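You operate a simulated robot arm through the tools that you are given. There is no shell and no other tool. Be economical: measure what you need, move in short steps, check, and stop when the job is done.

Carry out the task below with a simulated two-armed robot. There is one attempt and no reset: what you move stays moved.

TASK
Carry the white tray with both arms and set it on the shelf of the side table.

Only the result counts: the job must be done as asked and must still hold three seconds after the hand-in. Knocking over, shifting, dropping, spilling or breaking anything else fails it.

THE ROBOT
Two 7-joint arms with three-finger grippers on one trunk, on a base that drives. Base frame: it is fixed to the floor where the robot stands at the start and does not move with it; the origin is under the middle of the robot, x ahead of it, y to its left, z up. Units: m, degrees, N and s.
The left shoulder is at the start at [0.033, 0.154, 1.031], the right one opposite. With the tool pointing down near the work surface each hand reaches from about 0.1 to 0.56 m from the robot's upright axis, wherever it stands, measured 20 degrees to its own side. Places, roughly: shelf of the side table [0.5, -2.8, 0.3]. Payload 2.69 kg a hand.
The TCP of each hand is the grasp point between the finger pads, 0.029 m short of the fingertips. In the tool frame z runs along the fingers and y along their closing line. Largest opening 0.12 m; the body of the gripper starts 0.078 m behind the TCP.
Orientation is that of the tool frame in the base frame, as a unit quaternion [x, y, z, w]. With the fingers straight down and closing along the base's y, the tool's x points along the base's -x, its y along +y and its z along -z.

THE INTERFACE
- The arms move only by the tool move_arm. It takes "left_increments", "right_increments" or both (then of equal length, played together; a hand with none holds still); each is a list of rows, each a list of 7 numbers: the shift along the tool's x, y, z in m, then the turn, a rotation vector about the tool's x, y, z in degrees, then the closure, from 0 (fully open) to 1 (shut). In form: [[x, y, z, wx, wy, wz, fingers], ...]. A call has 1 to 12 rows; each row shifts and turns the commanded pose from where the row before left it, along the tool's axes as they then stand. A row lasts 0.2 s, in which the tool goes at most 0.05 m and 8.6 degrees; a call with a longer step from one row to the next is refused whole, and so is a gripper value outside its range. A pose out of reach is approached as far as the arm can. The call stops where the force on the tool passes 40 N (or 10 N more than at its start, if that is more) or the arm is blocked; 0.2 s more then pass. The fingers move at their own pace and stop on an object; they squeeze with about 28 N. The grip force told is the motor's: it shows also when the fingers shut on nothing. Time passes only in rows, and 0.2 s behind the last, so rows that do not move let the fingers close. The reply holds the time, the measured pose of the TCP, the force on the tool along the base axes, the opening and the grip force, in the units named above and with some noise, with the torque about the TCP (base axes, N m) and any sound that the robot's microphone picked up.
- Cameras (640 x 400 px; columns grow to the right, rows downward): "scene" is now at [0.1122, -0.0201, 1.1452]; the picture's right is [-0.32, -0.95, 0.00], its down [-0.81, 0.27, -0.52] and it looks along [0.49, -0.17, -0.85] (base axes); focal length 291 px, centre (320, 200). "left" rides on the left gripper at [0.063, 0, -0.104] in its tool frame; the picture's right is [0.00, 1.00, 0.00], its down [-0.83, 0.00, -0.56] and it looks along [-0.56, 0.00, 0.83] (tool axes); focal length 275 px, centre (320, 200). "right" rides on the right gripper at [0.063, 0, -0.104] in its tool frame; the picture's right is [0.00, 1.00, 0.00], its down [-0.83, 0.00, -0.56] and it looks along [-0.56, 0.00, 0.83] (tool axes); focal length 275 px, centre (320, 200). There is no depth. A picture from a camera that has moved, and an enlarged one, comes with that camera's place and axes in the base frame and with its lens.
- grab_frame(camera): a new picture of that camera. The clock stands still meanwhile.
- lift_body(by): slides the trunk up (or, below 0, down) by that many m; the arms and the scene camera ride with it, the base frame stays. It gives what a move gives, with no picture.
- drive_base(legs): drives the robot by 1 to 6 legs, each [ahead, left, turn to the left] in m, m and degrees, along the robot's own axes; the way and the turn of a leg run together, so that a leg with both is an arc; at most 1.5 m and 180 degrees a leg. The arms and the cameras ride along, it lands a little off, and it stops where it bumps. It gives what a move gives.
- turn_head(pan, tilt): turns the head with the scene camera to pan (to the left, within 80 degrees either way) and tilt (down, from -29 to 69), counted from straight ahead of the robot. It gives what a move gives.
- close_up(camera, box): a new picture of the part [left, top, right, bottom] of that camera's present view, enlarged. The clock stands still meanwhile.
- sign_off(): hands the job in; it is judged then, once.

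Work in short steps. Places have to be worked out from the pictures, the camera data and where the tool is seen: move nearer, look again, correct. Check each grasp and each placing, and mend what went wrong. You have 120 turns and 88 pictures in all, those below and enlarged ones among them. Open the grippers and draw the arms clear of the work before you hand the job in, unless the task says otherwise; then end with one line.

The tools are called after ">>>" by a JSON object that holds its "op" and its "data". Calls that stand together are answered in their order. move_arm: Moves the arms, as the interface text tells. Its arguments: {"type":"object","properties":{"left_increments":{"type":"array","items":{"type":"array","items":{"type":"number"}}},"right_increments":{"type":"array","items":{"type":"array","items":{"type":"number"}}}},"required":[]} The other tools are called the same way: lift_body (by) slides the trunk up or down; drive_base (legs) drives the base; turn_head (pan, tilt) turns the head that bears the scene camera; grab_frame (camera) takes a picture; close_up (camera, box) takes an enlarged picture of a part of a camera's view; sign_off () hands the job in.

At the start:

```text
time_s: 0.0
left_eef_pos: [0.3341, 0.0791, 0.7131]
left_tcp_rot: [0.0, 1.0, 0.0, 0.0]
left_wrist_force: [-0.1, 0.5, -0.8]
left_torque: [-0.04, 0.02, 0.03]
left_finger_gap: 0.12
left_finger_force: 0.1
right_eef_pos: [0.3139, -0.2586, 0.8004]
right_tcp_rot: [0.0, 1.0, -0.001, 0.001]
right_wrist_force: [0.4, -0.3, 0.0]
right_torque: [0.03, 0.0, 0.02]
right_finger_gap: 0.1201
right_finger_force: 0.0
trunk travel left (down, up): [-0.395, 0.043]
robot x, y, heading: [-0.0023, -0.0029, -0.0]
head pan, tilt: [-18.6, 58.5]
```

scene: 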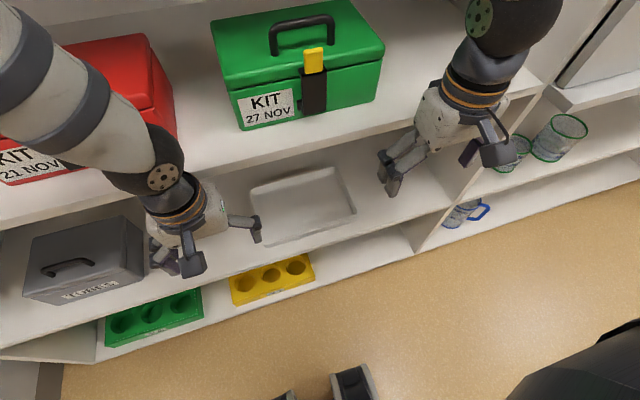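
right: 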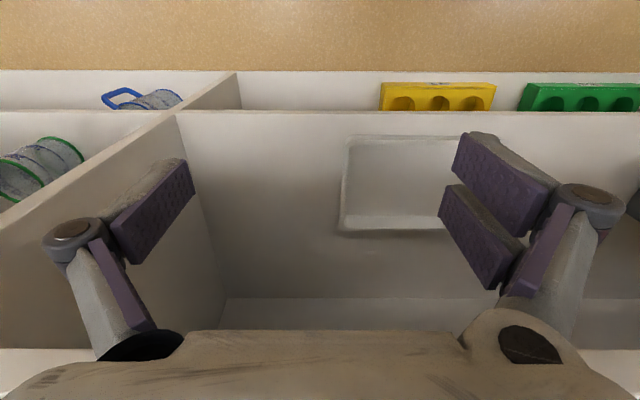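
left: 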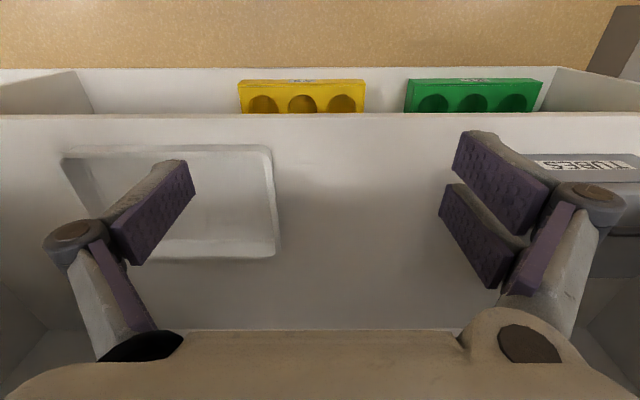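

The wrist views put the tray's rim at about x 0.40–0.575, y −0.22–0.02, z 0.52, apparently under an upper shelf. I turn the head toward the side table before planning.

>>> {"op": "turn_head", "data": {"pan": -78, "tilt": 18}}

>>> {"op": "grab_frame", "data": {"camera": "scene"}}

>>> {"op": "close_up", "data": {"camera": "left", "box": [40, 60, 360, 260]}}

```text
time_s: 1.3
left_eef_pos: [0.3337, 0.0796, 0.7136]
left_tcp_rot: [0.001, 1.0, 0.0, 0.0]
left_wrist_force: [0.3, 0.1, -0.3]
left_torque: [0.01, 0.01, 0.02]
left_finger_gap: 0.1204
left_finger_force: 0.1
right_eef_pos: [0.3135, -0.2586, 0.8012]
right_tcp_rot: [0.0, 1.0, 0.0, 0.0]
right_wrist_force: [-0.6, -0.2, 0.0]
right_torque: [0.0, 0.0, 0.01]
right_finger_gap: 0.1198
right_finger_force: 0.2
trunk travel left (down, up): [-0.395, 0.043]
robot x, y, heading: [0.0035, 0.0002, -0.1]
head pan, tilt: [-78.0, 18.0]
```

```text
84 pictures are left
camera scene: at [0.067, -0.0896, 1.2049], right [-0.98, -0.21, 0.0], down [-0.06, 0.3, -0.95], along [0.2, -0.93, -0.31], focal length 291 px, centre (320, 200)
```

scene: 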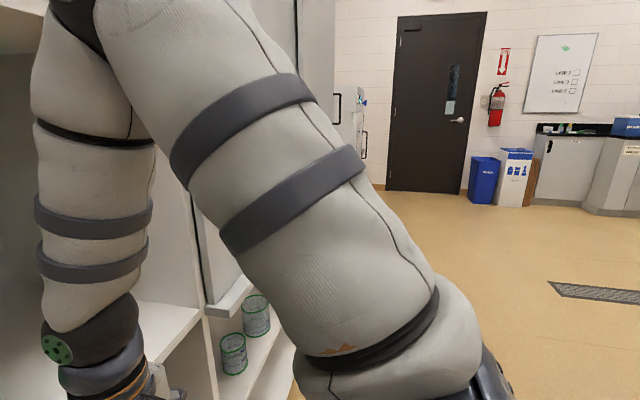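

```text
2.00 times, centred on (200, 160) of left
camera zoom: at [0.2724, 0.0808, 0.817], right [0.0, 1.0, 0.0], down [0.83, 0.0, 0.56], along [0.56, 0.0, -0.83], focal length 551 px, centre (560, 280)
```

zoom: 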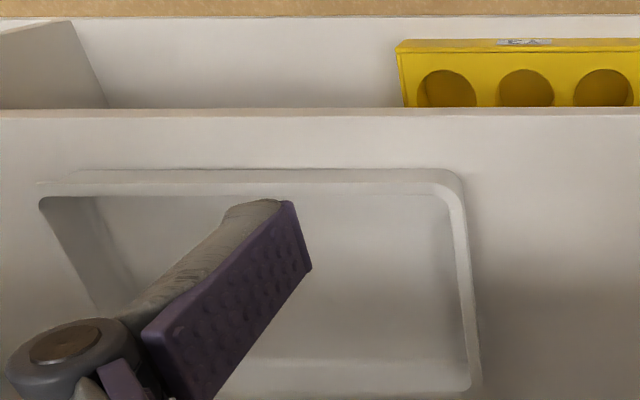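

The table is hidden by the arm and the cabinet. I look straight ahead to learn the upper shelf's edge.

>>> {"op": "turn_head", "data": {"pan": -10, "tilt": 45}}

>>> {"op": "grab_frame", "data": {"camera": "scene"}}

```text
time_s: 2.7
left_eef_pos: [0.334, 0.0787, 0.7127]
left_tcp_rot: [0.0, 1.0, 0.0, 0.0]
left_wrist_force: [-0.1, -0.4, 0.4]
left_torque: [0.02, 0.01, 0.01]
left_finger_gap: 0.1199
left_finger_force: 0.0
right_eef_pos: [0.3136, -0.2582, 0.8019]
right_tcp_rot: [0.0, 1.0, 0.0, -0.001]
right_wrist_force: [0.3, 0.5, 0.4]
right_torque: [0.0, 0.02, 0.02]
right_finger_gap: 0.12
right_finger_force: 0.0
trunk travel left (down, up): [-0.395, 0.043]
robot x, y, heading: [-0.0027, -0.0014, 0.1]
head pan, tilt: [-10.0, 45.0]
```

```text
82 pictures are left
camera scene: at [0.1276, -0.0125, 1.163], right [-0.17, -0.98, 0.0], down [-0.7, 0.12, -0.71], along [0.7, -0.12, -0.71], focal length 291 px, centre (320, 200)
```

scene: 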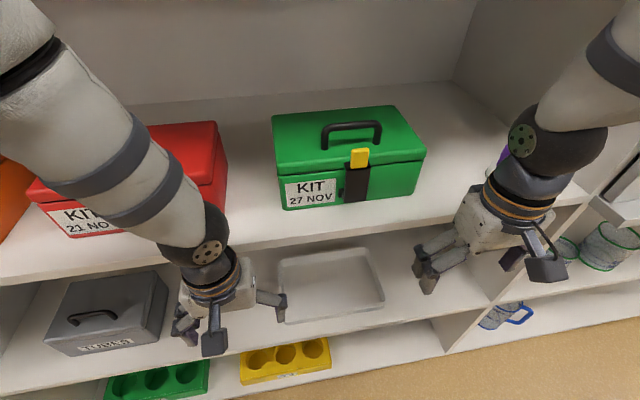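

The shelf front is at about x 0.36, the upper shelf's underside about z 0.86 and the tray's shelf about z 0.50. I lower both hands in front of the opening, in line with the tray's side rims, and tilt the fingers 40° forward.

>>> {"op": "move_arm", "data": {"left_increments": [[0, -0.0155, 0.023, 0, 0, 0, 0], [0, -0.0155, 0.023, 0, 0, 0, 0], [0, -0.0155, 0.023, 0, 0, 0, 0], [0, -0.0155, 0.023, 0, 0, 0, 0], [0, 0, 0, 0, -8, 0, 0], [0, 0, 0, 0, -8, 0, 0], [0, 0, 0, 0, -8, 0, 0], [0, 0, 0, 0, -8, 0, 0], [0, 0, 0, 0, -8, 0, 0]], "right_increments": [[0, 0.0095, 0.045, 0, 0, 0, 0], [0, 0.0095, 0.045, 0, 0, 0, 0], [0, 0.0095, 0.045, 0, 0, 0, 0], [0, 0.0095, 0.045, 0, 0, 0, 0], [0, 0, 0, 0, -8, 0, 0], [0, 0, 0, 0, -8, 0, 0], [0, 0, 0, 0, -8, 0, 0], [0, 0, 0, 0, -8, 0, 0], [0, 0, 0, 0, -8, 0, 0]]}}

>>> {"op": "grab_frame", "data": {"camera": "left"}}

>>> {"op": "grab_frame", "data": {"camera": "right"}}

>>> {"op": "grab_frame", "data": {"camera": "scene"}}

```text
time_s: 4.7
left_eef_pos: [0.3335, 0.0218, 0.6211]
left_tcp_rot: [0.002, 0.95, 0.009, 0.312]
left_wrist_force: [-0.4, -0.1, -0.3]
left_torque: [-0.01, -0.02, -0.01]
left_finger_gap: 0.1202
left_finger_force: 0.0
left hand out of reach, approached as far as the arm can: row 5
right_eef_pos: [0.3122, -0.2201, 0.6205]
right_tcp_rot: [0.001, 0.94, 0.0, 0.342]
right_wrist_force: [1.1, -0.6, -0.9]
right_torque: [0.04, 0.05, 0.0]
right_finger_gap: 0.1197
right_finger_force: 0.1
trunk travel left (down, up): [-0.395, 0.043]
robot x, y, heading: [-0.0001, -0.0014, 0.1]
head pan, tilt: [-10.0, 45.0]
```

```text
81 pictures are left
camera left: at [0.2224, 0.0218, 0.667], right [0.0, 1.0, 0.02], down [0.34, -0.02, 0.94], along [0.94, 0.0, -0.34], focal length 275 px, centre (320, 200)
```

left: 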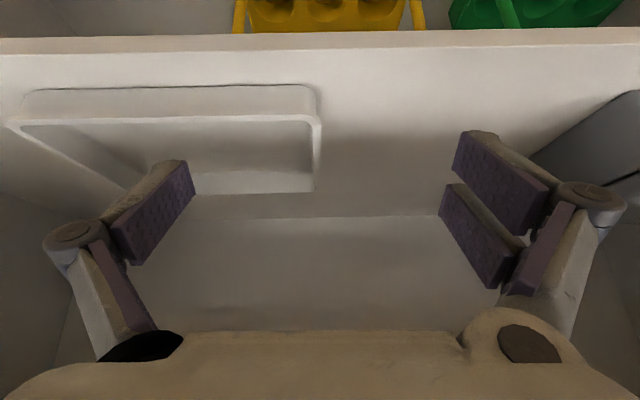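

```text
80 pictures are left
camera right: at [0.1957, -0.2216, 0.6611], right [0.0, 1.0, 0.0], down [0.28, 0.0, 0.96], along [0.96, 0.0, -0.28], focal length 275 px, centre (320, 200)
```

right: 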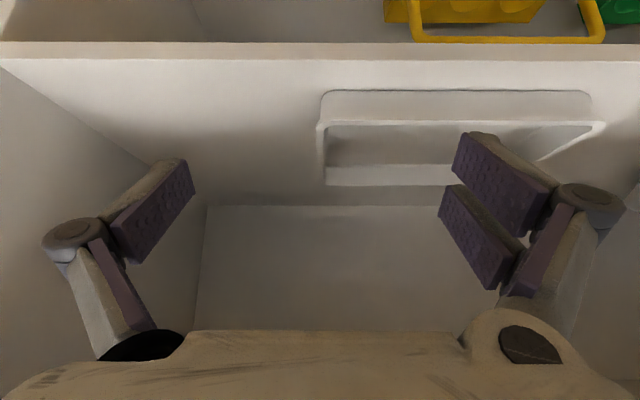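

```text
79 pictures are left
camera scene: at [0.1275, -0.0126, 1.163], right [-0.17, -0.98, 0.0], down [-0.7, 0.12, -0.71], along [0.7, -0.12, -0.71], focal length 291 px, centre (320, 200)
```

scene: 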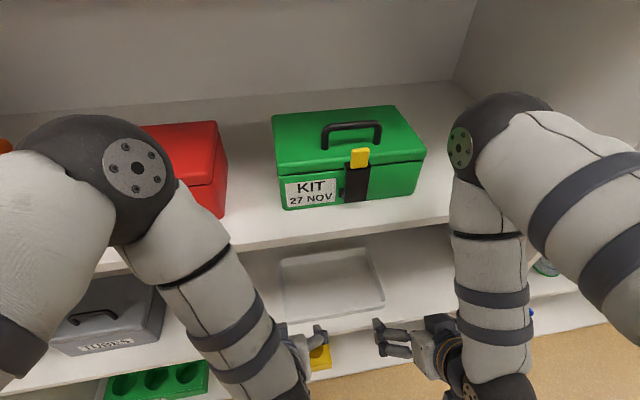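

The elbows stick up near the upper shelf because the hands are too close to the body. I back the base 0.14 m and lower the trunk 0.15 m so the arms reach in flatter.

>>> {"op": "drive_base", "data": {"legs": [[-0.14, 0, 0]]}}

>>> {"op": "lift_body", "data": {"by": -0.15}}

>>> {"op": "grab_frame", "data": {"camera": "scene"}}

```text
time_s: 6.0
left_eef_pos: [0.1946, 0.0225, 0.6204]
left_tcp_rot: [0.002, 0.95, 0.01, 0.311]
left_wrist_force: [-0.9, -0.6, -0.3]
left_torque: [0.03, -0.01, 0.01]
left_finger_gap: 0.12
left_finger_force: 0.1
right_eef_pos: [0.1731, -0.2203, 0.6223]
right_tcp_rot: [0.0, 0.94, 0.0, 0.342]
right_wrist_force: [-0.2, 0.3, -0.3]
right_torque: [-0.01, -0.01, 0.04]
right_finger_gap: 0.12
right_finger_force: 0.1
trunk travel left (down, up): [-0.395, 0.043]
robot x, y, heading: [-0.1375, -0.0036, 0.0]
head pan, tilt: [-10.0, 45.0]
```

```text
time_s: 7.8
left_eef_pos: [0.1957, 0.0216, 0.4707]
left_tcp_rot: [0.002, 0.95, 0.009, 0.311]
left_wrist_force: [0.0, -0.2, 0.0]
left_torque: [0.02, 0.03, 0.01]
left_finger_gap: 0.1201
left_finger_force: 0.1
right_eef_pos: [0.1738, -0.2204, 0.471]
right_tcp_rot: [0.0, 0.939, 0.0, 0.343]
right_wrist_force: [-0.5, 0.1, 0.8]
right_torque: [0.01, 0.0, 0.0]
right_finger_gap: 0.12
right_finger_force: 0.1
trunk travel left (down, up): [-0.245, 0.193]
robot x, y, heading: [-0.1425, 0.0015, 0.0]
head pan, tilt: [-10.0, 45.0]
```

```text
78 pictures are left
camera scene: at [0.0459, -0.0123, 1.0006], right [-0.17, -0.98, 0.0], down [-0.7, 0.12, -0.71], along [0.7, -0.12, -0.71], focal length 291 px, centre (320, 200)
```

scene: 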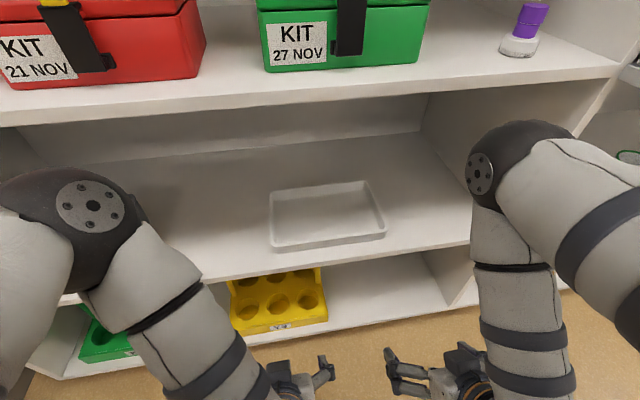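

From this clear view the tray rim spans x 0.397–0.572, y −0.218–0.022, and the upper shelf's underside is at z ≈0.83. I raise both hands, then reach in to above the mid-sides of the tray at z 0.60.

>>> {"op": "move_arm", "data": {"left_increments": [[-0.0276, 0, -0.0329, 0, -1.3, 0, 0], [-0.0276, 0, -0.0329, 0, -1.2, 0, 0], [-0.0276, 0, -0.0329, 0, -1.2, 0, 0], [-0.0316, 0, 0.0266, 0, 0, 0, 0], [-0.0316, 0, 0.0266, 0, 0, 0, 0], [-0.0316, 0, 0.0266, 0, 0, 0, 0], [-0.0316, 0, 0.0266, 0, 0, 0, 0], [-0.0316, 0, 0.0266, 0, 0, 0, 0], [-0.0316, 0, 0.0266, 0, 0, 0, 0]], "right_increments": [[-0.0276, 0, -0.0329, 0, 0, 0, 0], [-0.0276, 0, -0.0329, 0, 0, 0, 0], [-0.0276, 0, -0.0329, 0, 0, 0, 0], [-0.034, 0, 0.02855, 0, 0, 0, 0], [-0.034, 0, 0.02855, 0, 0, 0, 0], [-0.034, 0, 0.02855, 0, 0, 0, 0], [-0.034, 0, 0.02855, 0, 0, 0, 0], [-0.034, 0, 0.02855, 0, 0, 0, 0], [-0.034, 0, 0.02855, 0, 0, 0, 0]]}}

>>> {"op": "grab_frame", "data": {"camera": "scene"}}

>>> {"op": "grab_frame", "data": {"camera": "left"}}

>>> {"op": "grab_frame", "data": {"camera": "right"}}

```text
time_s: 9.8
left_eef_pos: [0.4509, 0.018, 0.5971]
left_tcp_rot: [0.003, 0.94, 0.009, 0.341]
left_wrist_force: [0.6, -0.3, 0.3]
left_torque: [0.04, 0.04, 0.0]
left_finger_gap: 0.1197
left_finger_force: 0.1
right_eef_pos: [0.4904, -0.2213, 0.5334]
right_tcp_rot: [-0.001, 0.94, 0.0, 0.342]
right_wrist_force: [-0.3, 0.1, 1.9]
right_torque: [0.09, -0.01, 0.04]
right_finger_gap: 0.1212
right_finger_force: 0.2
right hand out of reach, approached as far as the arm can: row 1, 2, 3
trunk travel left (down, up): [-0.245, 0.193]
robot x, y, heading: [-0.1409, -0.0014, 0.1]
head pan, tilt: [-10.0, 45.0]
```

```text
77 pictures are left
camera scene: at [0.0459, -0.0123, 1.0006], right [-0.17, -0.98, 0.0], down [-0.7, 0.12, -0.71], along [0.7, -0.12, -0.71], focal length 291 px, centre (320, 200)
```

scene: 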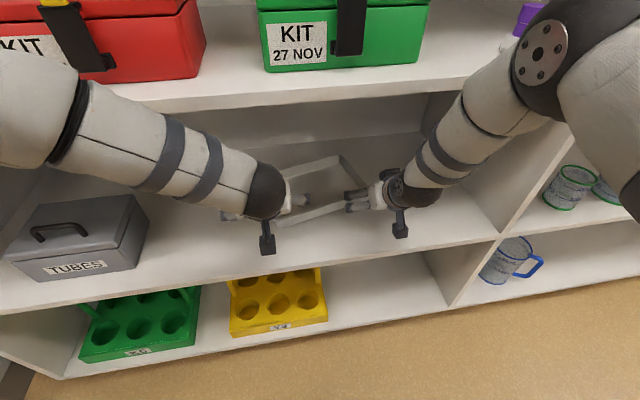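

```text
76 pictures are left
camera left: at [0.3363, 0.0195, 0.637], right [0.0, 1.0, 0.02], down [0.28, -0.02, 0.96], along [0.96, 0.0, -0.28], focal length 275 px, centre (320, 200)
```

left: 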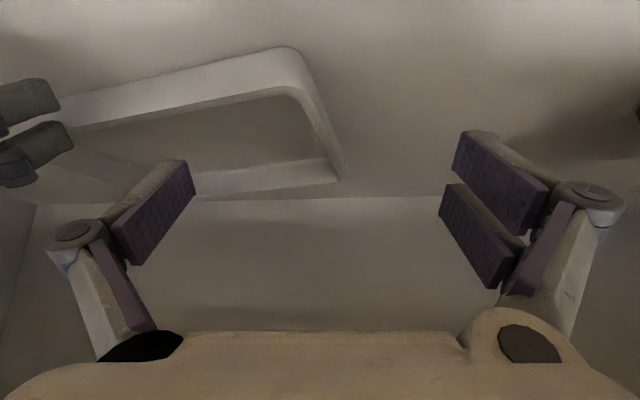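

```text
75 pictures are left
camera right: at [0.3736, -0.2231, 0.5731], right [0.0, 1.0, 0.0], down [0.28, 0.0, 0.96], along [0.96, 0.0, -0.28], focal length 275 px, centre (320, 200)
```

right: 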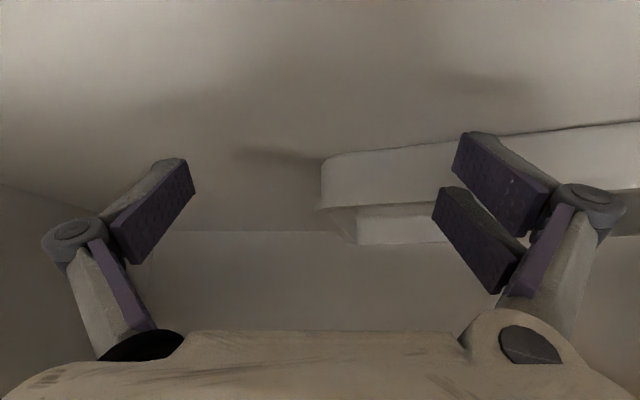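

The right hand could not rise in its first rows, came in low (z 0.533) and has turned the tray. I look closer before doing anything.

>>> {"op": "close_up", "data": {"camera": "scene", "box": [200, 120, 460, 280]}}

```text
2.46 times, centred on (330, 200) of scene
camera zoom: at [0.0459, -0.0123, 1.0006], right [-0.17, -0.98, 0.0], down [-0.7, 0.12, -0.71], along [0.7, -0.12, -0.71], focal length 716 px, centre (295, 200)
```

zoom: 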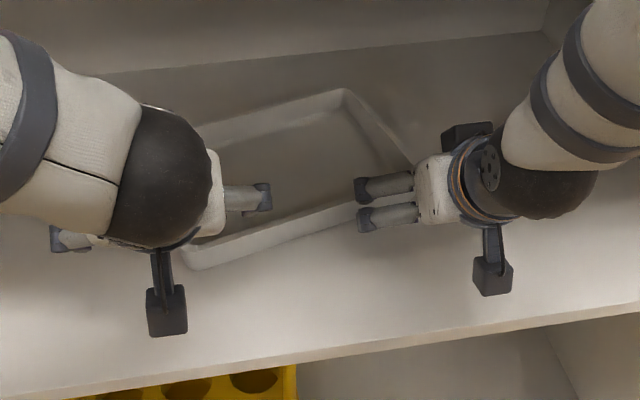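

The tray has slid about 8 cm deeper and turned about 15°. I back the right hand off the wall, raise it, and shut its fingers, so as to hook the tray's near wall from inside and draw it back square.

>>> {"op": "move_arm", "data": {"right_increments": [[0.023, 0, -0.0193, 0, 0, 0, 0], [-0.0225, 0, -0.0268, 0, 0, 0, 0], [-0.0225, 0, -0.0268, 0, 0, 0, 0.5], [-0.01, 0, -0.012, 0, 5, 0, 1], [0, 0, 0, 0, 5, 0, 1], [0, 0, 0, 0, 5, 0, 1]]}}

>>> {"op": "grab_frame", "data": {"camera": "right"}}

>>> {"op": "close_up", "data": {"camera": "scene", "box": [200, 120, 460, 280]}}

```text
time_s: 11.4
left_eef_pos: [0.4443, 0.0178, 0.5996]
left_tcp_rot: [0.004, 0.939, 0.009, 0.343]
left_wrist_force: [-0.3, -0.7, -0.6]
left_torque: [-0.04, -0.03, 0.01]
left_finger_gap: 0.12
left_finger_force: 0.0
right_eef_pos: [0.4338, -0.2195, 0.6041]
right_tcp_rot: [0.0, 0.981, 0.002, 0.192]
right_wrist_force: [0.1, 0.9, -0.2]
right_torque: [0.03, 0.0, -0.01]
right_finger_gap: 0.0
right_finger_force: 28.3
trunk travel left (down, up): [-0.245, 0.193]
robot x, y, heading: [-0.1433, -0.0002, -0.0]
head pan, tilt: [-10.0, 45.0]
stopped in row 6 (right hand): the arm was blocked; the commanded pose is now the measured one
```

```text
73 pictures are left
camera right: at [0.3352, -0.2216, 0.677], right [0.0, 1.0, 0.0], down [0.56, 0.0, 0.83], along [0.83, 0.0, -0.56], focal length 275 px, centre (320, 200)
```

right: 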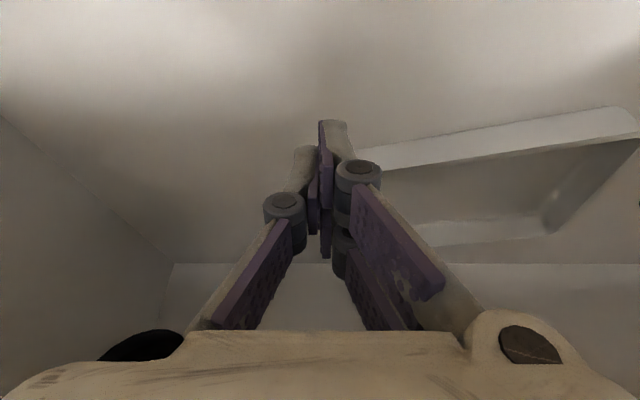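

```text
2.46 times, centred on (330, 200) of scene
camera zoom: at [0.0389, -0.0127, 1.0018], right [-0.18, -0.98, 0.0], down [-0.69, 0.13, -0.71], along [0.7, -0.12, -0.7], focal length 716 px, centre (295, 200)
```

zoom: 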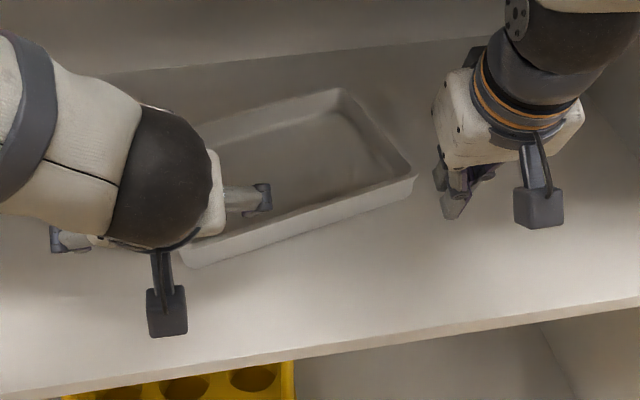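

The wrist was blocked while tilting upright, likely by the upper shelf's edge, so I tilt back to about 35°. Then I move over the tray's interior and lower the closed fingertips just inside the near-right wall.

>>> {"op": "move_arm", "data": {"right_increments": [[0, 0, 0, 0, -6.5, 0, 1], [0, 0, 0, 0, -6.5, 0, 1], [-0.0258, 0.015, 0.0181, 0, 0, 0, 1], [-0.0258, 0.015, 0.0181, 0, 0, 0, 1], [-0.0258, 0.015, 0.0181, 0, 0, 0, 1], [-0.0258, 0.015, 0.0181, 0, 0, 0, 1]]}}

>>> {"op": "close_up", "data": {"camera": "scene", "box": [200, 120, 460, 280]}}

```text
time_s: 12.7
left_eef_pos: [0.4392, 0.0085, 0.5986]
left_tcp_rot: [0.011, 0.939, 0.007, 0.343]
left_wrist_force: [0.2, -0.4, 0.3]
left_torque: [0.05, 0.03, 0.03]
left_finger_gap: 0.1197
left_finger_force: 0.1
right_eef_pos: [0.5035, -0.1859, 0.5736]
right_tcp_rot: [0.01, 0.964, -0.006, 0.266]
right_wrist_force: [-0.2, -0.2, 0.2]
right_torque: [-0.02, 0.01, 0.01]
right_finger_gap: 0.0003
right_finger_force: 28.3
trunk travel left (down, up): [-0.245, 0.193]
robot x, y, heading: [-0.1471, -0.0009, -0.7]
head pan, tilt: [-10.0, 45.0]
stopped in row 6 (right hand): the force on the tool passed its limit at 52 N (the readings are from after the stop); the commanded pose is now the measured one
```

```text
2.46 times, centred on (330, 200) of scene
camera zoom: at [0.0344, -0.0163, 1.0007], right [-0.19, -0.98, 0.0], down [-0.69, 0.13, -0.71], along [0.7, -0.13, -0.71], focal length 716 px, centre (295, 200)
```

zoom: 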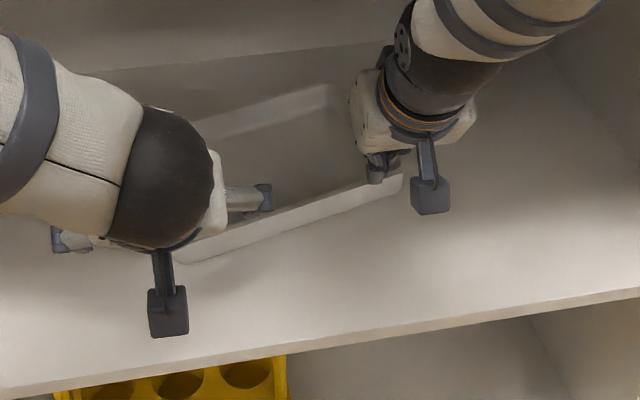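

The right forearm seems to be hitting the upper shelf's edge. I view the whole scene to see the arm shape before retreating.

>>> {"op": "grab_frame", "data": {"camera": "scene"}}

```text
70 pictures are left
camera scene: at [0.0344, -0.0163, 1.0007], right [-0.19, -0.98, 0.0], down [-0.69, 0.13, -0.71], along [0.7, -0.13, -0.71], focal length 291 px, centre (320, 200)
```

scene: 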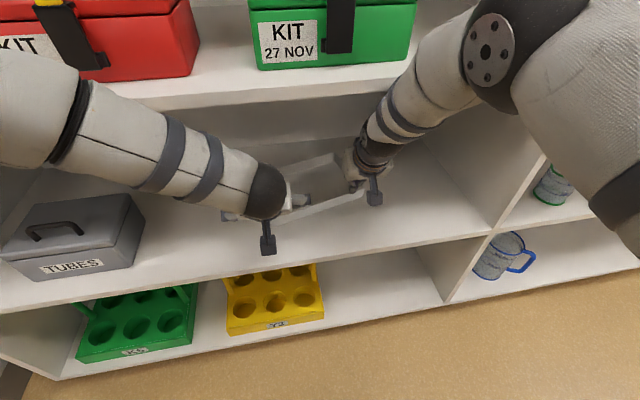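

The right forearm does lean on the upper shelf. I drive the base straight back to draw both arms out unchanged, then lower the trunk.

>>> {"op": "drive_base", "data": {"legs": [[-0.32, 0, 0]]}}

>>> {"op": "lift_body", "data": {"by": -0.14}}

>>> {"op": "grab_frame", "data": {"camera": "scene"}}

```text
time_s: 14.8
left_eef_pos: [0.1217, 0.0143, 0.5981]
left_tcp_rot: [0.009, 0.94, 0.007, 0.341]
left_wrist_force: [-1.4, -0.2, -0.5]
left_torque: [0.03, -0.02, -0.02]
left_finger_gap: 0.12
left_finger_force: 0.1
right_eef_pos: [0.1928, -0.1825, 0.5802]
right_tcp_rot: [0.009, 0.962, -0.005, 0.273]
right_wrist_force: [1.0, -0.8, -0.4]
right_torque: [0.01, 0.0, -0.03]
right_finger_gap: 0.0003
right_finger_force: 28.6
trunk travel left (down, up): [-0.245, 0.193]
robot x, y, heading: [-0.4645, 0.0046, -0.4]
head pan, tilt: [-10.0, 45.0]
```

```text
time_s: 16.5
left_eef_pos: [0.1214, 0.0134, 0.4584]
left_tcp_rot: [0.009, 0.94, 0.007, 0.342]
left_wrist_force: [0.1, -0.2, 0.7]
left_torque: [-0.01, -0.04, 0.0]
left_finger_gap: 0.1201
left_finger_force: 0.1
right_eef_pos: [0.1915, -0.182, 0.4415]
right_tcp_rot: [0.01, 0.962, -0.006, 0.273]
right_wrist_force: [1.0, -0.6, 0.1]
right_torque: [-0.01, 0.03, 0.02]
right_finger_gap: 0.0
right_finger_force: 28.1
trunk travel left (down, up): [-0.105, 0.333]
robot x, y, heading: [-0.4679, 0.0038, -0.7]
head pan, tilt: [-10.0, 45.0]
```

```text
69 pictures are left
camera scene: at [-0.2355, -0.0125, 0.8475], right [-0.19, -0.98, 0.0], down [-0.69, 0.13, -0.71], along [0.69, -0.13, -0.71], focal length 291 px, centre (320, 200)
```

scene: 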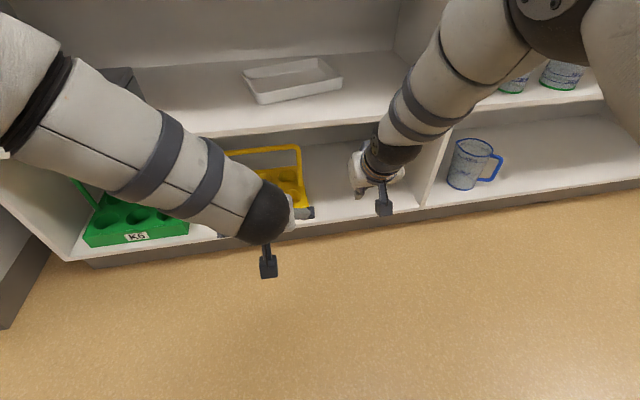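

The arms are now well in front of the shelf and low. I raise both hands to z 0.60 with a 50° tilt, so that the forearms lie flat, and check the shape.

>>> {"op": "move_arm", "data": {"left_increments": [[0, 0, 0, 0, -5, 0, 0], [0, 0, 0, 0, -5, 0, 0], [0, 0, 0, 0, 0, 0, 0], [-0.0315, 0, -0.0168, 0, 0, 0, 0], [-0.0315, 0, -0.0168, 0, 0, 0, 0], [-0.0315, 0, -0.0168, 0, 0, 0, 0], [-0.0315, 0, -0.0168, 0, 0, 0, 0]], "right_increments": [[0, 0, 0, 0, -6, 0, 1], [0, 0, 0, 0, -6, 0, 1], [0, 0, 0, 0, -6, 0, 1], [-0.0243, 0, -0.0334, 0, 0, 0, 1], [-0.0243, 0, -0.0334, 0, 0, 0, 1], [-0.0243, 0, -0.0334, 0, 0, 0, 1], [-0.0243, 0, -0.0334, 0, 0, 0, 1]]}}

>>> {"op": "turn_head", "data": {"pan": 0, "tilt": 25}}

>>> {"op": "grab_frame", "data": {"camera": "scene"}}

```text
time_s: 18.1
left_eef_pos: [0.1513, 0.0083, 0.5974]
left_tcp_rot: [0.009, 0.906, 0.007, 0.423]
left_wrist_force: [0.0, 0.8, 0.1]
left_torque: [-0.02, 0.02, -0.01]
left_finger_gap: 0.12
left_finger_force: 0.1
right_eef_pos: [0.1541, -0.1827, 0.6013]
right_tcp_rot: [0.01, 0.908, -0.008, 0.42]
right_wrist_force: [-0.3, 0.6, 0.8]
right_torque: [-0.01, 0.03, 0.0]
right_finger_gap: 0.0
right_finger_force: 27.9
right hand out of reach, approached as far as the arm can: row 5
trunk travel left (down, up): [-0.105, 0.333]
robot x, y, heading: [-0.4669, 0.0047, -0.4]
head pan, tilt: [-10.0, 45.0]
```

```text
time_s: 18.9
left_eef_pos: [0.1515, 0.0086, 0.5961]
left_tcp_rot: [0.009, 0.907, 0.006, 0.422]
left_wrist_force: [-0.7, -0.6, -0.6]
left_torque: [-0.04, 0.01, 0.02]
left_finger_gap: 0.12
left_finger_force: 0.0
right_eef_pos: [0.1538, -0.1799, 0.6003]
right_tcp_rot: [0.009, 0.908, -0.007, 0.419]
right_wrist_force: [-0.1, -0.7, -0.1]
right_torque: [-0.01, 0.02, 0.0]
right_finger_gap: 0.0001
right_finger_force: 28.5
trunk travel left (down, up): [-0.105, 0.333]
robot x, y, heading: [-0.464, 0.0033, -0.5]
head pan, tilt: [0.0, 25.0]
```

```text
68 pictures are left
camera scene: at [-0.2231, 0.0014, 0.8779], right [-0.01, -1.0, 0.0], down [-0.42, 0.01, -0.91], along [0.91, -0.01, -0.42], focal length 291 px, centre (320, 200)
```

scene: 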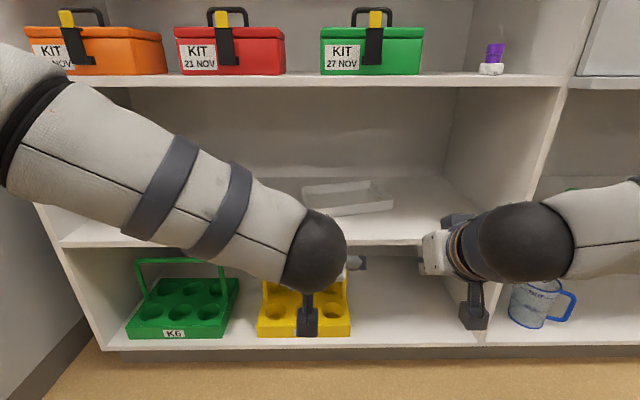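

Forearms are now low and flat. I drive in so the right fingers are over the tray's interior, keeping z 0.60, and check for contact.

>>> {"op": "drive_base", "data": {"legs": [[0.25, 0, 0.5], [0.16, 0, 0]]}}

>>> {"op": "turn_head", "data": {"pan": -5, "tilt": 40}}

>>> {"op": "grab_frame", "data": {"camera": "scene"}}

>>> {"op": "grab_frame", "data": {"camera": "right"}}

```text
time_s: 21.8
left_eef_pos: [0.5438, 0.0126, 0.5917]
left_tcp_rot: [0.012, 0.909, 0.01, 0.417]
left_wrist_force: [0.7, -0.1, -0.4]
left_torque: [0.02, 0.03, 0.03]
left_finger_gap: 0.1201
left_finger_force: 0.0
right_eef_pos: [0.5559, -0.1714, 0.6046]
right_tcp_rot: [0.001, 0.906, -0.004, 0.423]
right_wrist_force: [-0.4, 0.0, 0.2]
right_torque: [-0.02, 0.0, -0.01]
right_finger_gap: 0.0
right_finger_force: 28.1
trunk travel left (down, up): [-0.105, 0.333]
robot x, y, heading: [-0.0664, 0.0018, 0.5]
head pan, tilt: [0.0, 25.0]
stopped in leg 2: the robot was blocked; the commanded pose is now the measured one
```

```text
time_s: 22.6
left_eef_pos: [0.5441, 0.0134, 0.5925]
left_tcp_rot: [0.012, 0.909, 0.009, 0.416]
left_wrist_force: [-0.1, -0.1, 0.0]
left_torque: [0.0, 0.02, 0.03]
left_finger_gap: 0.1203
left_finger_force: 0.1
right_eef_pos: [0.5567, -0.1726, 0.6048]
right_tcp_rot: [0.001, 0.906, -0.004, 0.422]
right_wrist_force: [-0.7, -0.8, -0.2]
right_torque: [-0.01, 0.02, 0.0]
right_finger_gap: 0.0
right_finger_force: 28.0
trunk travel left (down, up): [-0.105, 0.333]
robot x, y, heading: [-0.0653, 0.0001, 0.1]
head pan, tilt: [-5.0, 40.0]
```

```text
67 pictures are left
camera scene: at [0.168, -0.0034, 0.856], right [-0.08, -1.0, 0.0], down [-0.64, 0.05, -0.77], along [0.77, -0.07, -0.64], focal length 291 px, centre (320, 200)
```

scene: 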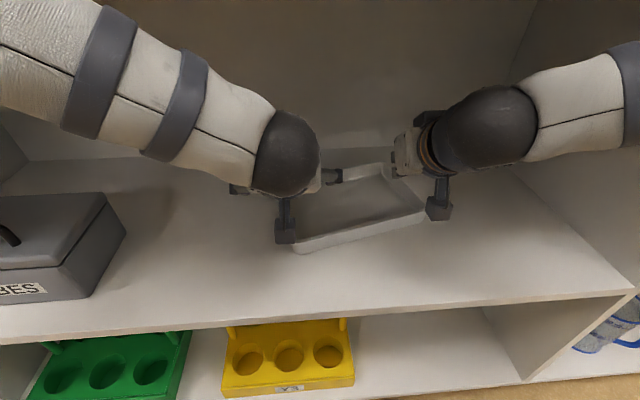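

```text
66 pictures are left
camera right: at [0.4345, -0.1727, 0.6241], right [0.0, 1.0, -0.01], down [0.11, 0.01, 0.99], along [0.99, 0.0, -0.11], focal length 275 px, centre (320, 200)
```

right: 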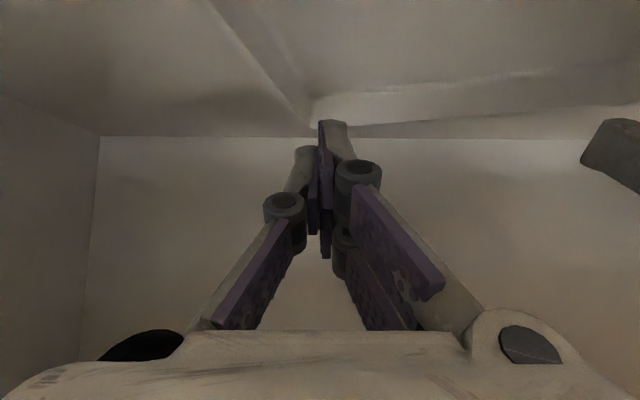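

The drive stopped just short, but the right TCP is at (0.557, −0.172), over the interior. I shift 2 cm left and lower the closed fingers inside the tray.

>>> {"op": "move_arm", "data": {"right_increments": [[0, 0.02, 0, 0, 0, 0, 1], [0.0153, 0, 0.0129, 0, 0, 0, 1], [0.0153, 0, 0.0129, 0, 0, 0, 1], [0.0153, 0, 0.0129, 0, 0, 0, 1], [0.0077, 0, 0.0064, 0, 0, 0, 1]]}}

>>> {"op": "close_up", "data": {"camera": "scene", "box": [220, 80, 540, 280]}}

```text
time_s: 23.8
left_eef_pos: [0.544, 0.0135, 0.5921]
left_tcp_rot: [0.011, 0.909, 0.01, 0.417]
left_wrist_force: [-0.8, 0.4, 0.3]
left_torque: [0.01, 0.02, 0.0]
left_finger_gap: 0.1201
left_finger_force: 0.0
right_eef_pos: [0.5584, -0.152, 0.538]
right_tcp_rot: [0.002, 0.905, -0.005, 0.426]
right_wrist_force: [-7.5, -0.6, 24.0]
right_torque: [0.04, 0.07, -0.07]
right_finger_gap: 0.0001
right_finger_force: 27.6
trunk travel left (down, up): [-0.105, 0.333]
robot x, y, heading: [-0.0641, -0.0011, -0.1]
head pan, tilt: [-5.0, 40.0]
```

```text
2.00 times, centred on (380, 180) of scene
camera zoom: at [0.1677, -0.0035, 0.8563], right [-0.09, -1.0, 0.0], down [-0.64, 0.05, -0.77], along [0.77, -0.07, -0.64], focal length 581 px, centre (200, 240)
```

zoom: 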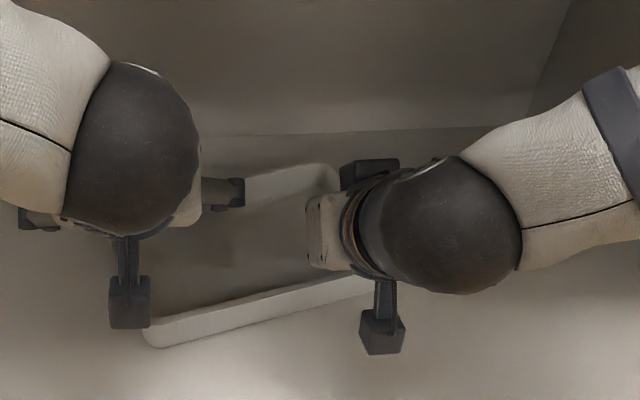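

The fingertips touch the tray's floor (24 N upward). I ease up 4 mm and draw the hand back toward the robot to pull the tray's near-right wall.

>>> {"op": "move_arm", "data": {"right_increments": [[-0.0035, 0, -0.0029, 0, 0, 0, 1], [0.0129, 0, -0.0153, 0, 0, 0, 1], [0.0129, 0, -0.0153, 0, 0, 0, 1], [0.0129, 0, -0.0153, 0, 0, 0, 1], [0.0129, 0, -0.0153, 0, 0, 0, 1]]}}

>>> {"op": "close_up", "data": {"camera": "scene", "box": [220, 80, 540, 280]}}

```text
time_s: 25.0
left_eef_pos: [0.5438, 0.0134, 0.5913]
left_tcp_rot: [0.012, 0.909, 0.009, 0.417]
left_wrist_force: [-0.1, 0.5, -0.1]
left_torque: [-0.01, 0.01, 0.01]
left_finger_gap: 0.12
left_finger_force: 0.1
right_eef_pos: [0.4768, -0.1518, 0.5386]
right_tcp_rot: [0.001, 0.906, -0.004, 0.424]
right_wrist_force: [3.4, 0.1, 8.7]
right_torque: [0.03, -0.18, -0.02]
right_finger_gap: 0.0
right_finger_force: 28.0
trunk travel left (down, up): [-0.105, 0.333]
robot x, y, heading: [-0.0622, -0.0005, 0.2]
head pan, tilt: [-5.0, 40.0]
```

```text
2.00 times, centred on (380, 180) of scene
camera zoom: at [0.1681, -0.0036, 0.8559], right [-0.08, -1.0, 0.0], down [-0.64, 0.05, -0.77], along [0.77, -0.07, -0.64], focal length 581 px, centre (200, 240)
```

zoom: 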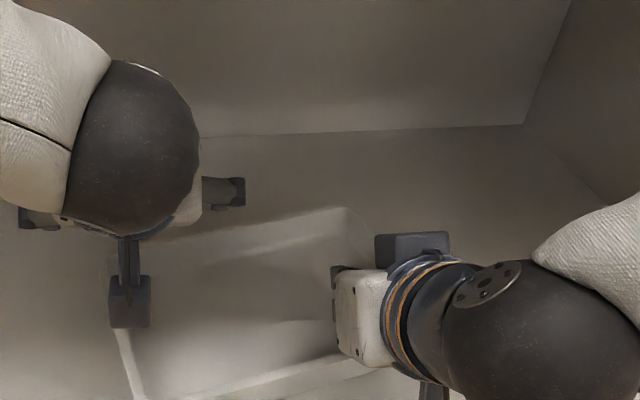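

The tray follows. I look at the full view to judge its new pose.

>>> {"op": "grab_frame", "data": {"camera": "scene"}}

>>> {"op": "grab_frame", "data": {"camera": "left"}}

```text
63 pictures are left
camera scene: at [0.1681, -0.0036, 0.8559], right [-0.08, -1.0, 0.0], down [-0.64, 0.05, -0.77], along [0.77, -0.07, -0.64], focal length 291 px, centre (320, 200)
```

scene: 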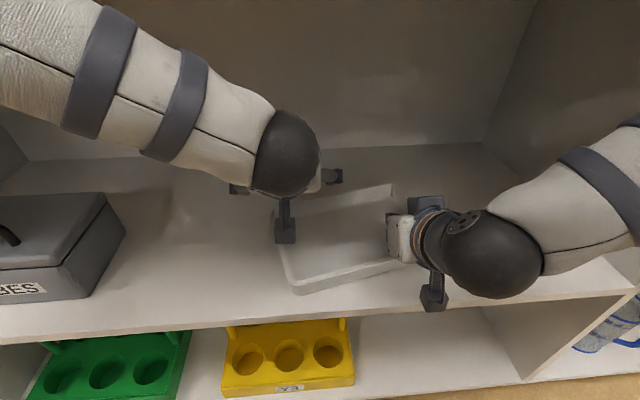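

```text
62 pictures are left
camera left: at [0.425, 0.0155, 0.612], right [0.02, 1.0, 0.03], down [0.12, -0.03, 0.99], along [0.99, -0.01, -0.12], focal length 275 px, centre (320, 200)
```

left: 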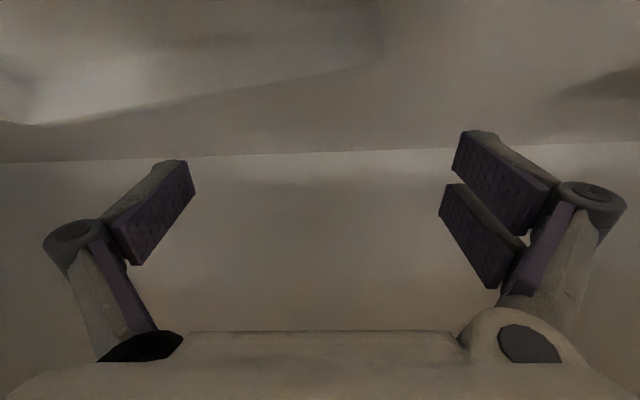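

The tray now lies at centre ≈(0.488, −0.09), still yawed about +12°, which I can simply match with yawed hands. I release the hook upward, open the right fingers, and back the base 8 cm to keep the elbows clear.

>>> {"op": "move_arm", "data": {"right_increments": [[-0.0096, 0, 0.0115, 0, 0, 0, 1], [-0.0268, 0, -0.0225, 0, 0, 0, 1], [-0.0268, 0, -0.0225, 0, 0, 0, 1], [0, 0, 0, 0, 0, 0, 0]]}}

>>> {"op": "drive_base", "data": {"legs": [[-0.08, 0, 0]]}}

>>> {"op": "grab_frame", "data": {"camera": "scene"}}

```text
time_s: 26.0
left_eef_pos: [0.5432, 0.0137, 0.5909]
left_tcp_rot: [0.013, 0.909, 0.009, 0.416]
left_wrist_force: [-0.2, -0.1, -0.3]
left_torque: [0.02, 0.04, -0.01]
left_finger_gap: 0.1198
left_finger_force: 0.1
right_eef_pos: [0.4897, -0.1547, 0.6099]
right_tcp_rot: [0.002, 0.906, -0.005, 0.422]
right_wrist_force: [0.0, -0.9, -0.3]
right_torque: [0.0, 0.01, 0.02]
right_finger_gap: 0.094
right_finger_force: 0.0
trunk travel left (down, up): [-0.105, 0.333]
robot x, y, heading: [-0.0645, -0.0007, -0.2]
head pan, tilt: [-5.0, 40.0]
```

```text
time_s: 27.0
left_eef_pos: [0.4663, 0.0129, 0.5892]
left_tcp_rot: [0.012, 0.91, 0.01, 0.414]
left_wrist_force: [0.6, -0.9, 1.0]
left_torque: [-0.02, -0.01, 0.01]
left_finger_gap: 0.1198
left_finger_force: 0.0
right_eef_pos: [0.4123, -0.153, 0.6069]
right_tcp_rot: [0.002, 0.907, -0.003, 0.421]
right_wrist_force: [0.6, -0.7, 0.3]
right_torque: [0.02, 0.02, 0.01]
right_finger_gap: 0.1198
right_finger_force: 0.2
trunk travel left (down, up): [-0.105, 0.333]
robot x, y, heading: [-0.1435, -0.0013, 0.4]
head pan, tilt: [-5.0, 40.0]
```

```text
61 pictures are left
camera scene: at [0.0916, -0.0046, 0.8546], right [-0.08, -1.0, 0.0], down [-0.64, 0.05, -0.77], along [0.76, -0.06, -0.64], focal length 291 px, centre (320, 200)
```

scene: 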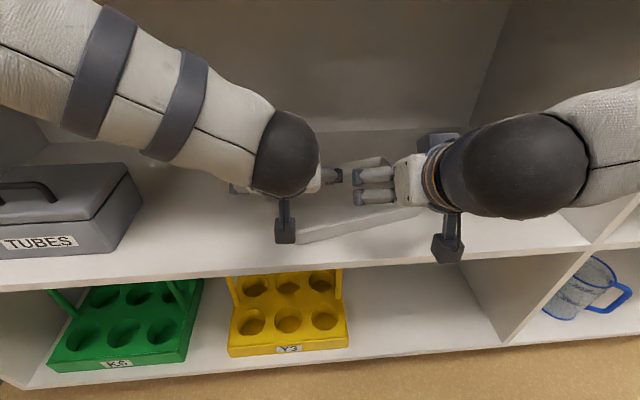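

The right hand moves above the tray's right side at (0.514, −0.207), the left adjusts slightly, and both yaw 12° to match the tray.

>>> {"op": "move_arm", "data": {"left_increments": [[0, 0.007, 0, 0, 0, 0, 0], [0, 0.007, 0, 0, 0, 0, 0], [-0.0077, 0, -0.0064, 0, 0, 0, 0], [0, 0, 0, -4.6, 0, -3.86, 0], [0, 0, 0, -4.6, 0, -3.86, 0]], "right_increments": [[-0.0214, -0.018, 0.0255, 0, 0, 0, 0], [-0.0214, -0.018, 0.0255, 0, 0, 0, 0], [-0.0214, -0.018, 0.0255, 0, 0, 0, 0], [0, 0, 0, -4.6, 0, -3.86, 0], [0, 0, 0, -4.6, 0, -3.86, 0]]}}

>>> {"op": "grab_frame", "data": {"camera": "scene"}}

>>> {"op": "grab_frame", "data": {"camera": "left"}}

>>> {"op": "grab_frame", "data": {"camera": "right"}}

```text
time_s: 28.2
left_eef_pos: [0.4664, 0.0256, 0.5998]
left_tcp_rot: [-0.084, 0.905, 0.056, 0.414]
left_wrist_force: [0.5, 0.5, -0.5]
left_torque: [-0.01, 0.05, -0.03]
left_finger_gap: 0.1201
left_finger_force: 0.1
right_eef_pos: [0.5133, -0.2085, 0.6053]
right_tcp_rot: [-0.093, 0.903, 0.041, 0.418]
right_wrist_force: [-0.5, -0.2, -0.2]
right_torque: [-0.01, 0.04, -0.01]
right_finger_gap: 0.1202
right_finger_force: 0.1
trunk travel left (down, up): [-0.105, 0.333]
robot x, y, heading: [-0.1423, 0.0, 0.5]
head pan, tilt: [-5.0, 40.0]
```

```text
60 pictures are left
camera scene: at [0.0916, -0.0046, 0.8546], right [-0.08, -1.0, 0.0], down [-0.64, 0.05, -0.77], along [0.76, -0.06, -0.64], focal length 291 px, centre (320, 200)
```

scene: 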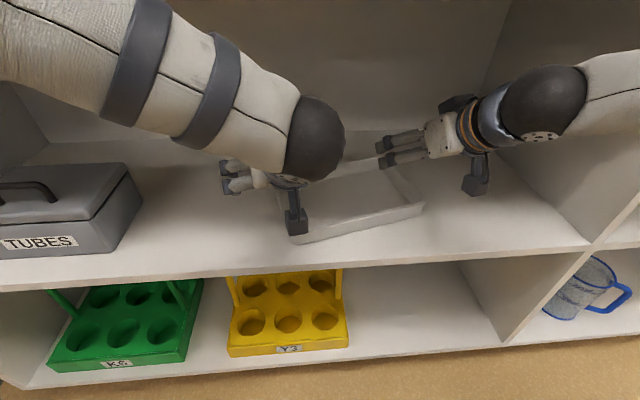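

```text
59 pictures are left
camera left: at [0.3511, 0.0039, 0.619], right [-0.19, 0.98, 0.04], down [0.12, -0.01, 0.99], along [0.97, 0.2, -0.12], focal length 275 px, centre (320, 200)
```

left: 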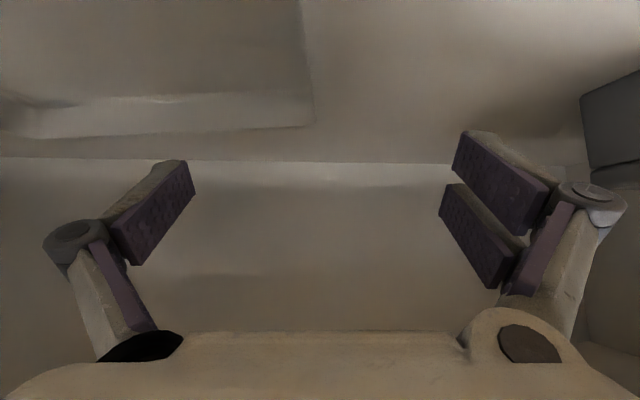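

```text
58 pictures are left
camera right: at [0.3929, -0.2342, 0.6256], right [-0.21, 0.98, -0.01], down [0.11, 0.03, 0.99], along [0.97, 0.2, -0.11], focal length 275 px, centre (320, 200)
```

right: 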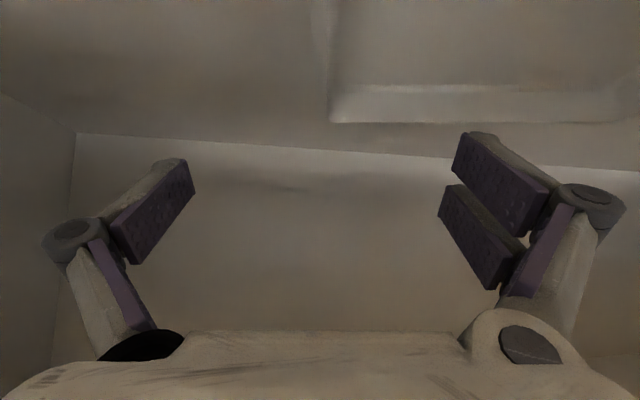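

Both hands straddle the side walls almost centred and parallel. I trim a few mm and lower to z 0.543, just above the floor contact height.

>>> {"op": "move_arm", "data": {"left_increments": [[0.0064, -0.006, -0.0077, 0, 0, 0, 0], [0.01455, 0, 0.0122, 0, 0, 0, 0], [0.01455, 0, 0.0122, 0, 0, 0, 0], [0.01455, 0, 0.0122, 0, 0, 0, 0]], "right_increments": [[-0.0064, 0.005, 0.0077, 0, 0, 0, 0], [0.01585, 0, 0.0133, 0, 0, 0, 0], [0.01585, 0, 0.0133, 0, 0, 0, 0], [0.01585, 0, 0.0133, 0, 0, 0, 0]]}}

>>> {"op": "grab_frame", "data": {"camera": "left"}}

>>> {"op": "grab_frame", "data": {"camera": "right"}}

```text
time_s: 29.2
left_eef_pos: [0.4568, 0.0194, 0.5425]
left_tcp_rot: [-0.083, 0.905, 0.055, 0.414]
left_wrist_force: [-0.3, -0.1, -0.7]
left_torque: [-0.02, 0.0, 0.03]
left_finger_gap: 0.1198
left_finger_force: 0.0
right_eef_pos: [0.5206, -0.2023, 0.5441]
right_tcp_rot: [-0.094, 0.903, 0.041, 0.418]
right_wrist_force: [-0.3, -0.2, -0.1]
right_torque: [-0.01, 0.02, 0.05]
right_finger_gap: 0.1199
right_finger_force: 0.0
trunk travel left (down, up): [-0.105, 0.333]
robot x, y, heading: [-0.1435, 0.0032, 0.6]
head pan, tilt: [-5.0, 40.0]
```

```text
57 pictures are left
camera left: at [0.3407, -0.0027, 0.5625], right [-0.19, 0.98, 0.04], down [0.12, -0.01, 0.99], along [0.97, 0.2, -0.12], focal length 275 px, centre (320, 200)
```

left: 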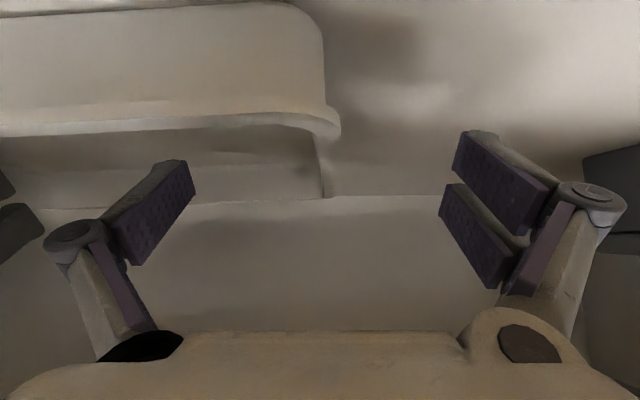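

```text
56 pictures are left
camera right: at [0.4016, -0.227, 0.5642], right [-0.21, 0.98, -0.01], down [0.11, 0.03, 0.99], along [0.97, 0.2, -0.11], focal length 275 px, centre (320, 200)
```

right: 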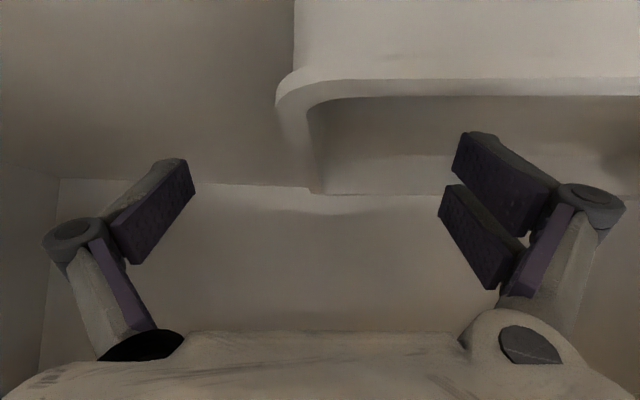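

The rim appears to be at z ≈0.528, so the fingertips overlap it too little. I lower a further 16 mm in small rows, watching the force.

>>> {"op": "move_arm", "data": {"left_increments": [[0.0061, 0, 0.0051, 0, 0, 0, 0], [0.0061, 0, 0.0051, 0, 0, 0, 0]], "right_increments": [[0.0061, 0, 0.0051, 0, 0, 0, 0], [0.0061, 0, 0.0051, 0, 0, 0, 0]]}}

>>> {"op": "grab_frame", "data": {"camera": "left"}}

>>> {"op": "close_up", "data": {"camera": "scene", "box": [200, 90, 520, 290]}}

```text
time_s: 29.8
left_eef_pos: [0.4569, 0.0205, 0.5249]
left_tcp_rot: [-0.083, 0.905, 0.055, 0.414]
left_wrist_force: [-0.4, 0.4, 0.1]
left_torque: [0.01, 0.01, 0.0]
left_finger_gap: 0.12
left_finger_force: 0.0
right_eef_pos: [0.521, -0.2021, 0.528]
right_tcp_rot: [-0.092, 0.903, 0.04, 0.418]
right_wrist_force: [-0.2, -0.2, 2.9]
right_torque: [0.13, 0.0, 0.0]
right_finger_gap: 0.1201
right_finger_force: 0.2
trunk travel left (down, up): [-0.105, 0.333]
robot x, y, heading: [-0.1444, 0.0023, 0.3]
head pan, tilt: [-5.0, 40.0]
```

```text
55 pictures are left
camera left: at [0.34, -0.0027, 0.5462], right [-0.19, 0.98, 0.03], down [0.12, -0.01, 0.99], along [0.97, 0.2, -0.12], focal length 275 px, centre (320, 200)
```

left: 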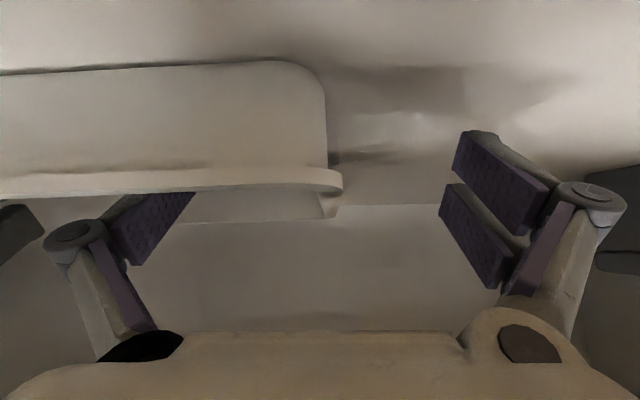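

```text
2.00 times, centred on (360, 190) of scene
camera zoom: at [0.0914, -0.0046, 0.8547], right [-0.08, -1.0, 0.0], down [-0.64, 0.05, -0.77], along [0.76, -0.06, -0.64], focal length 581 px, centre (240, 220)
```

zoom: 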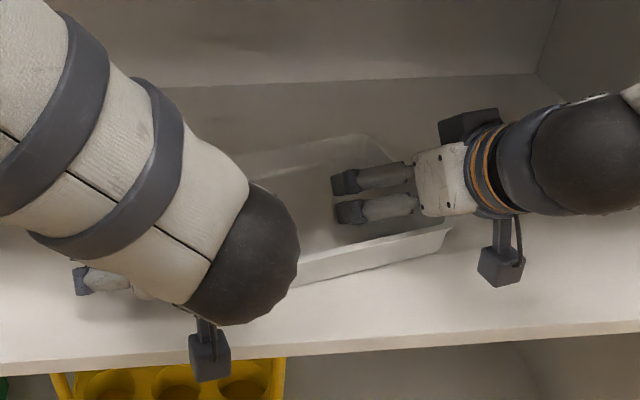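

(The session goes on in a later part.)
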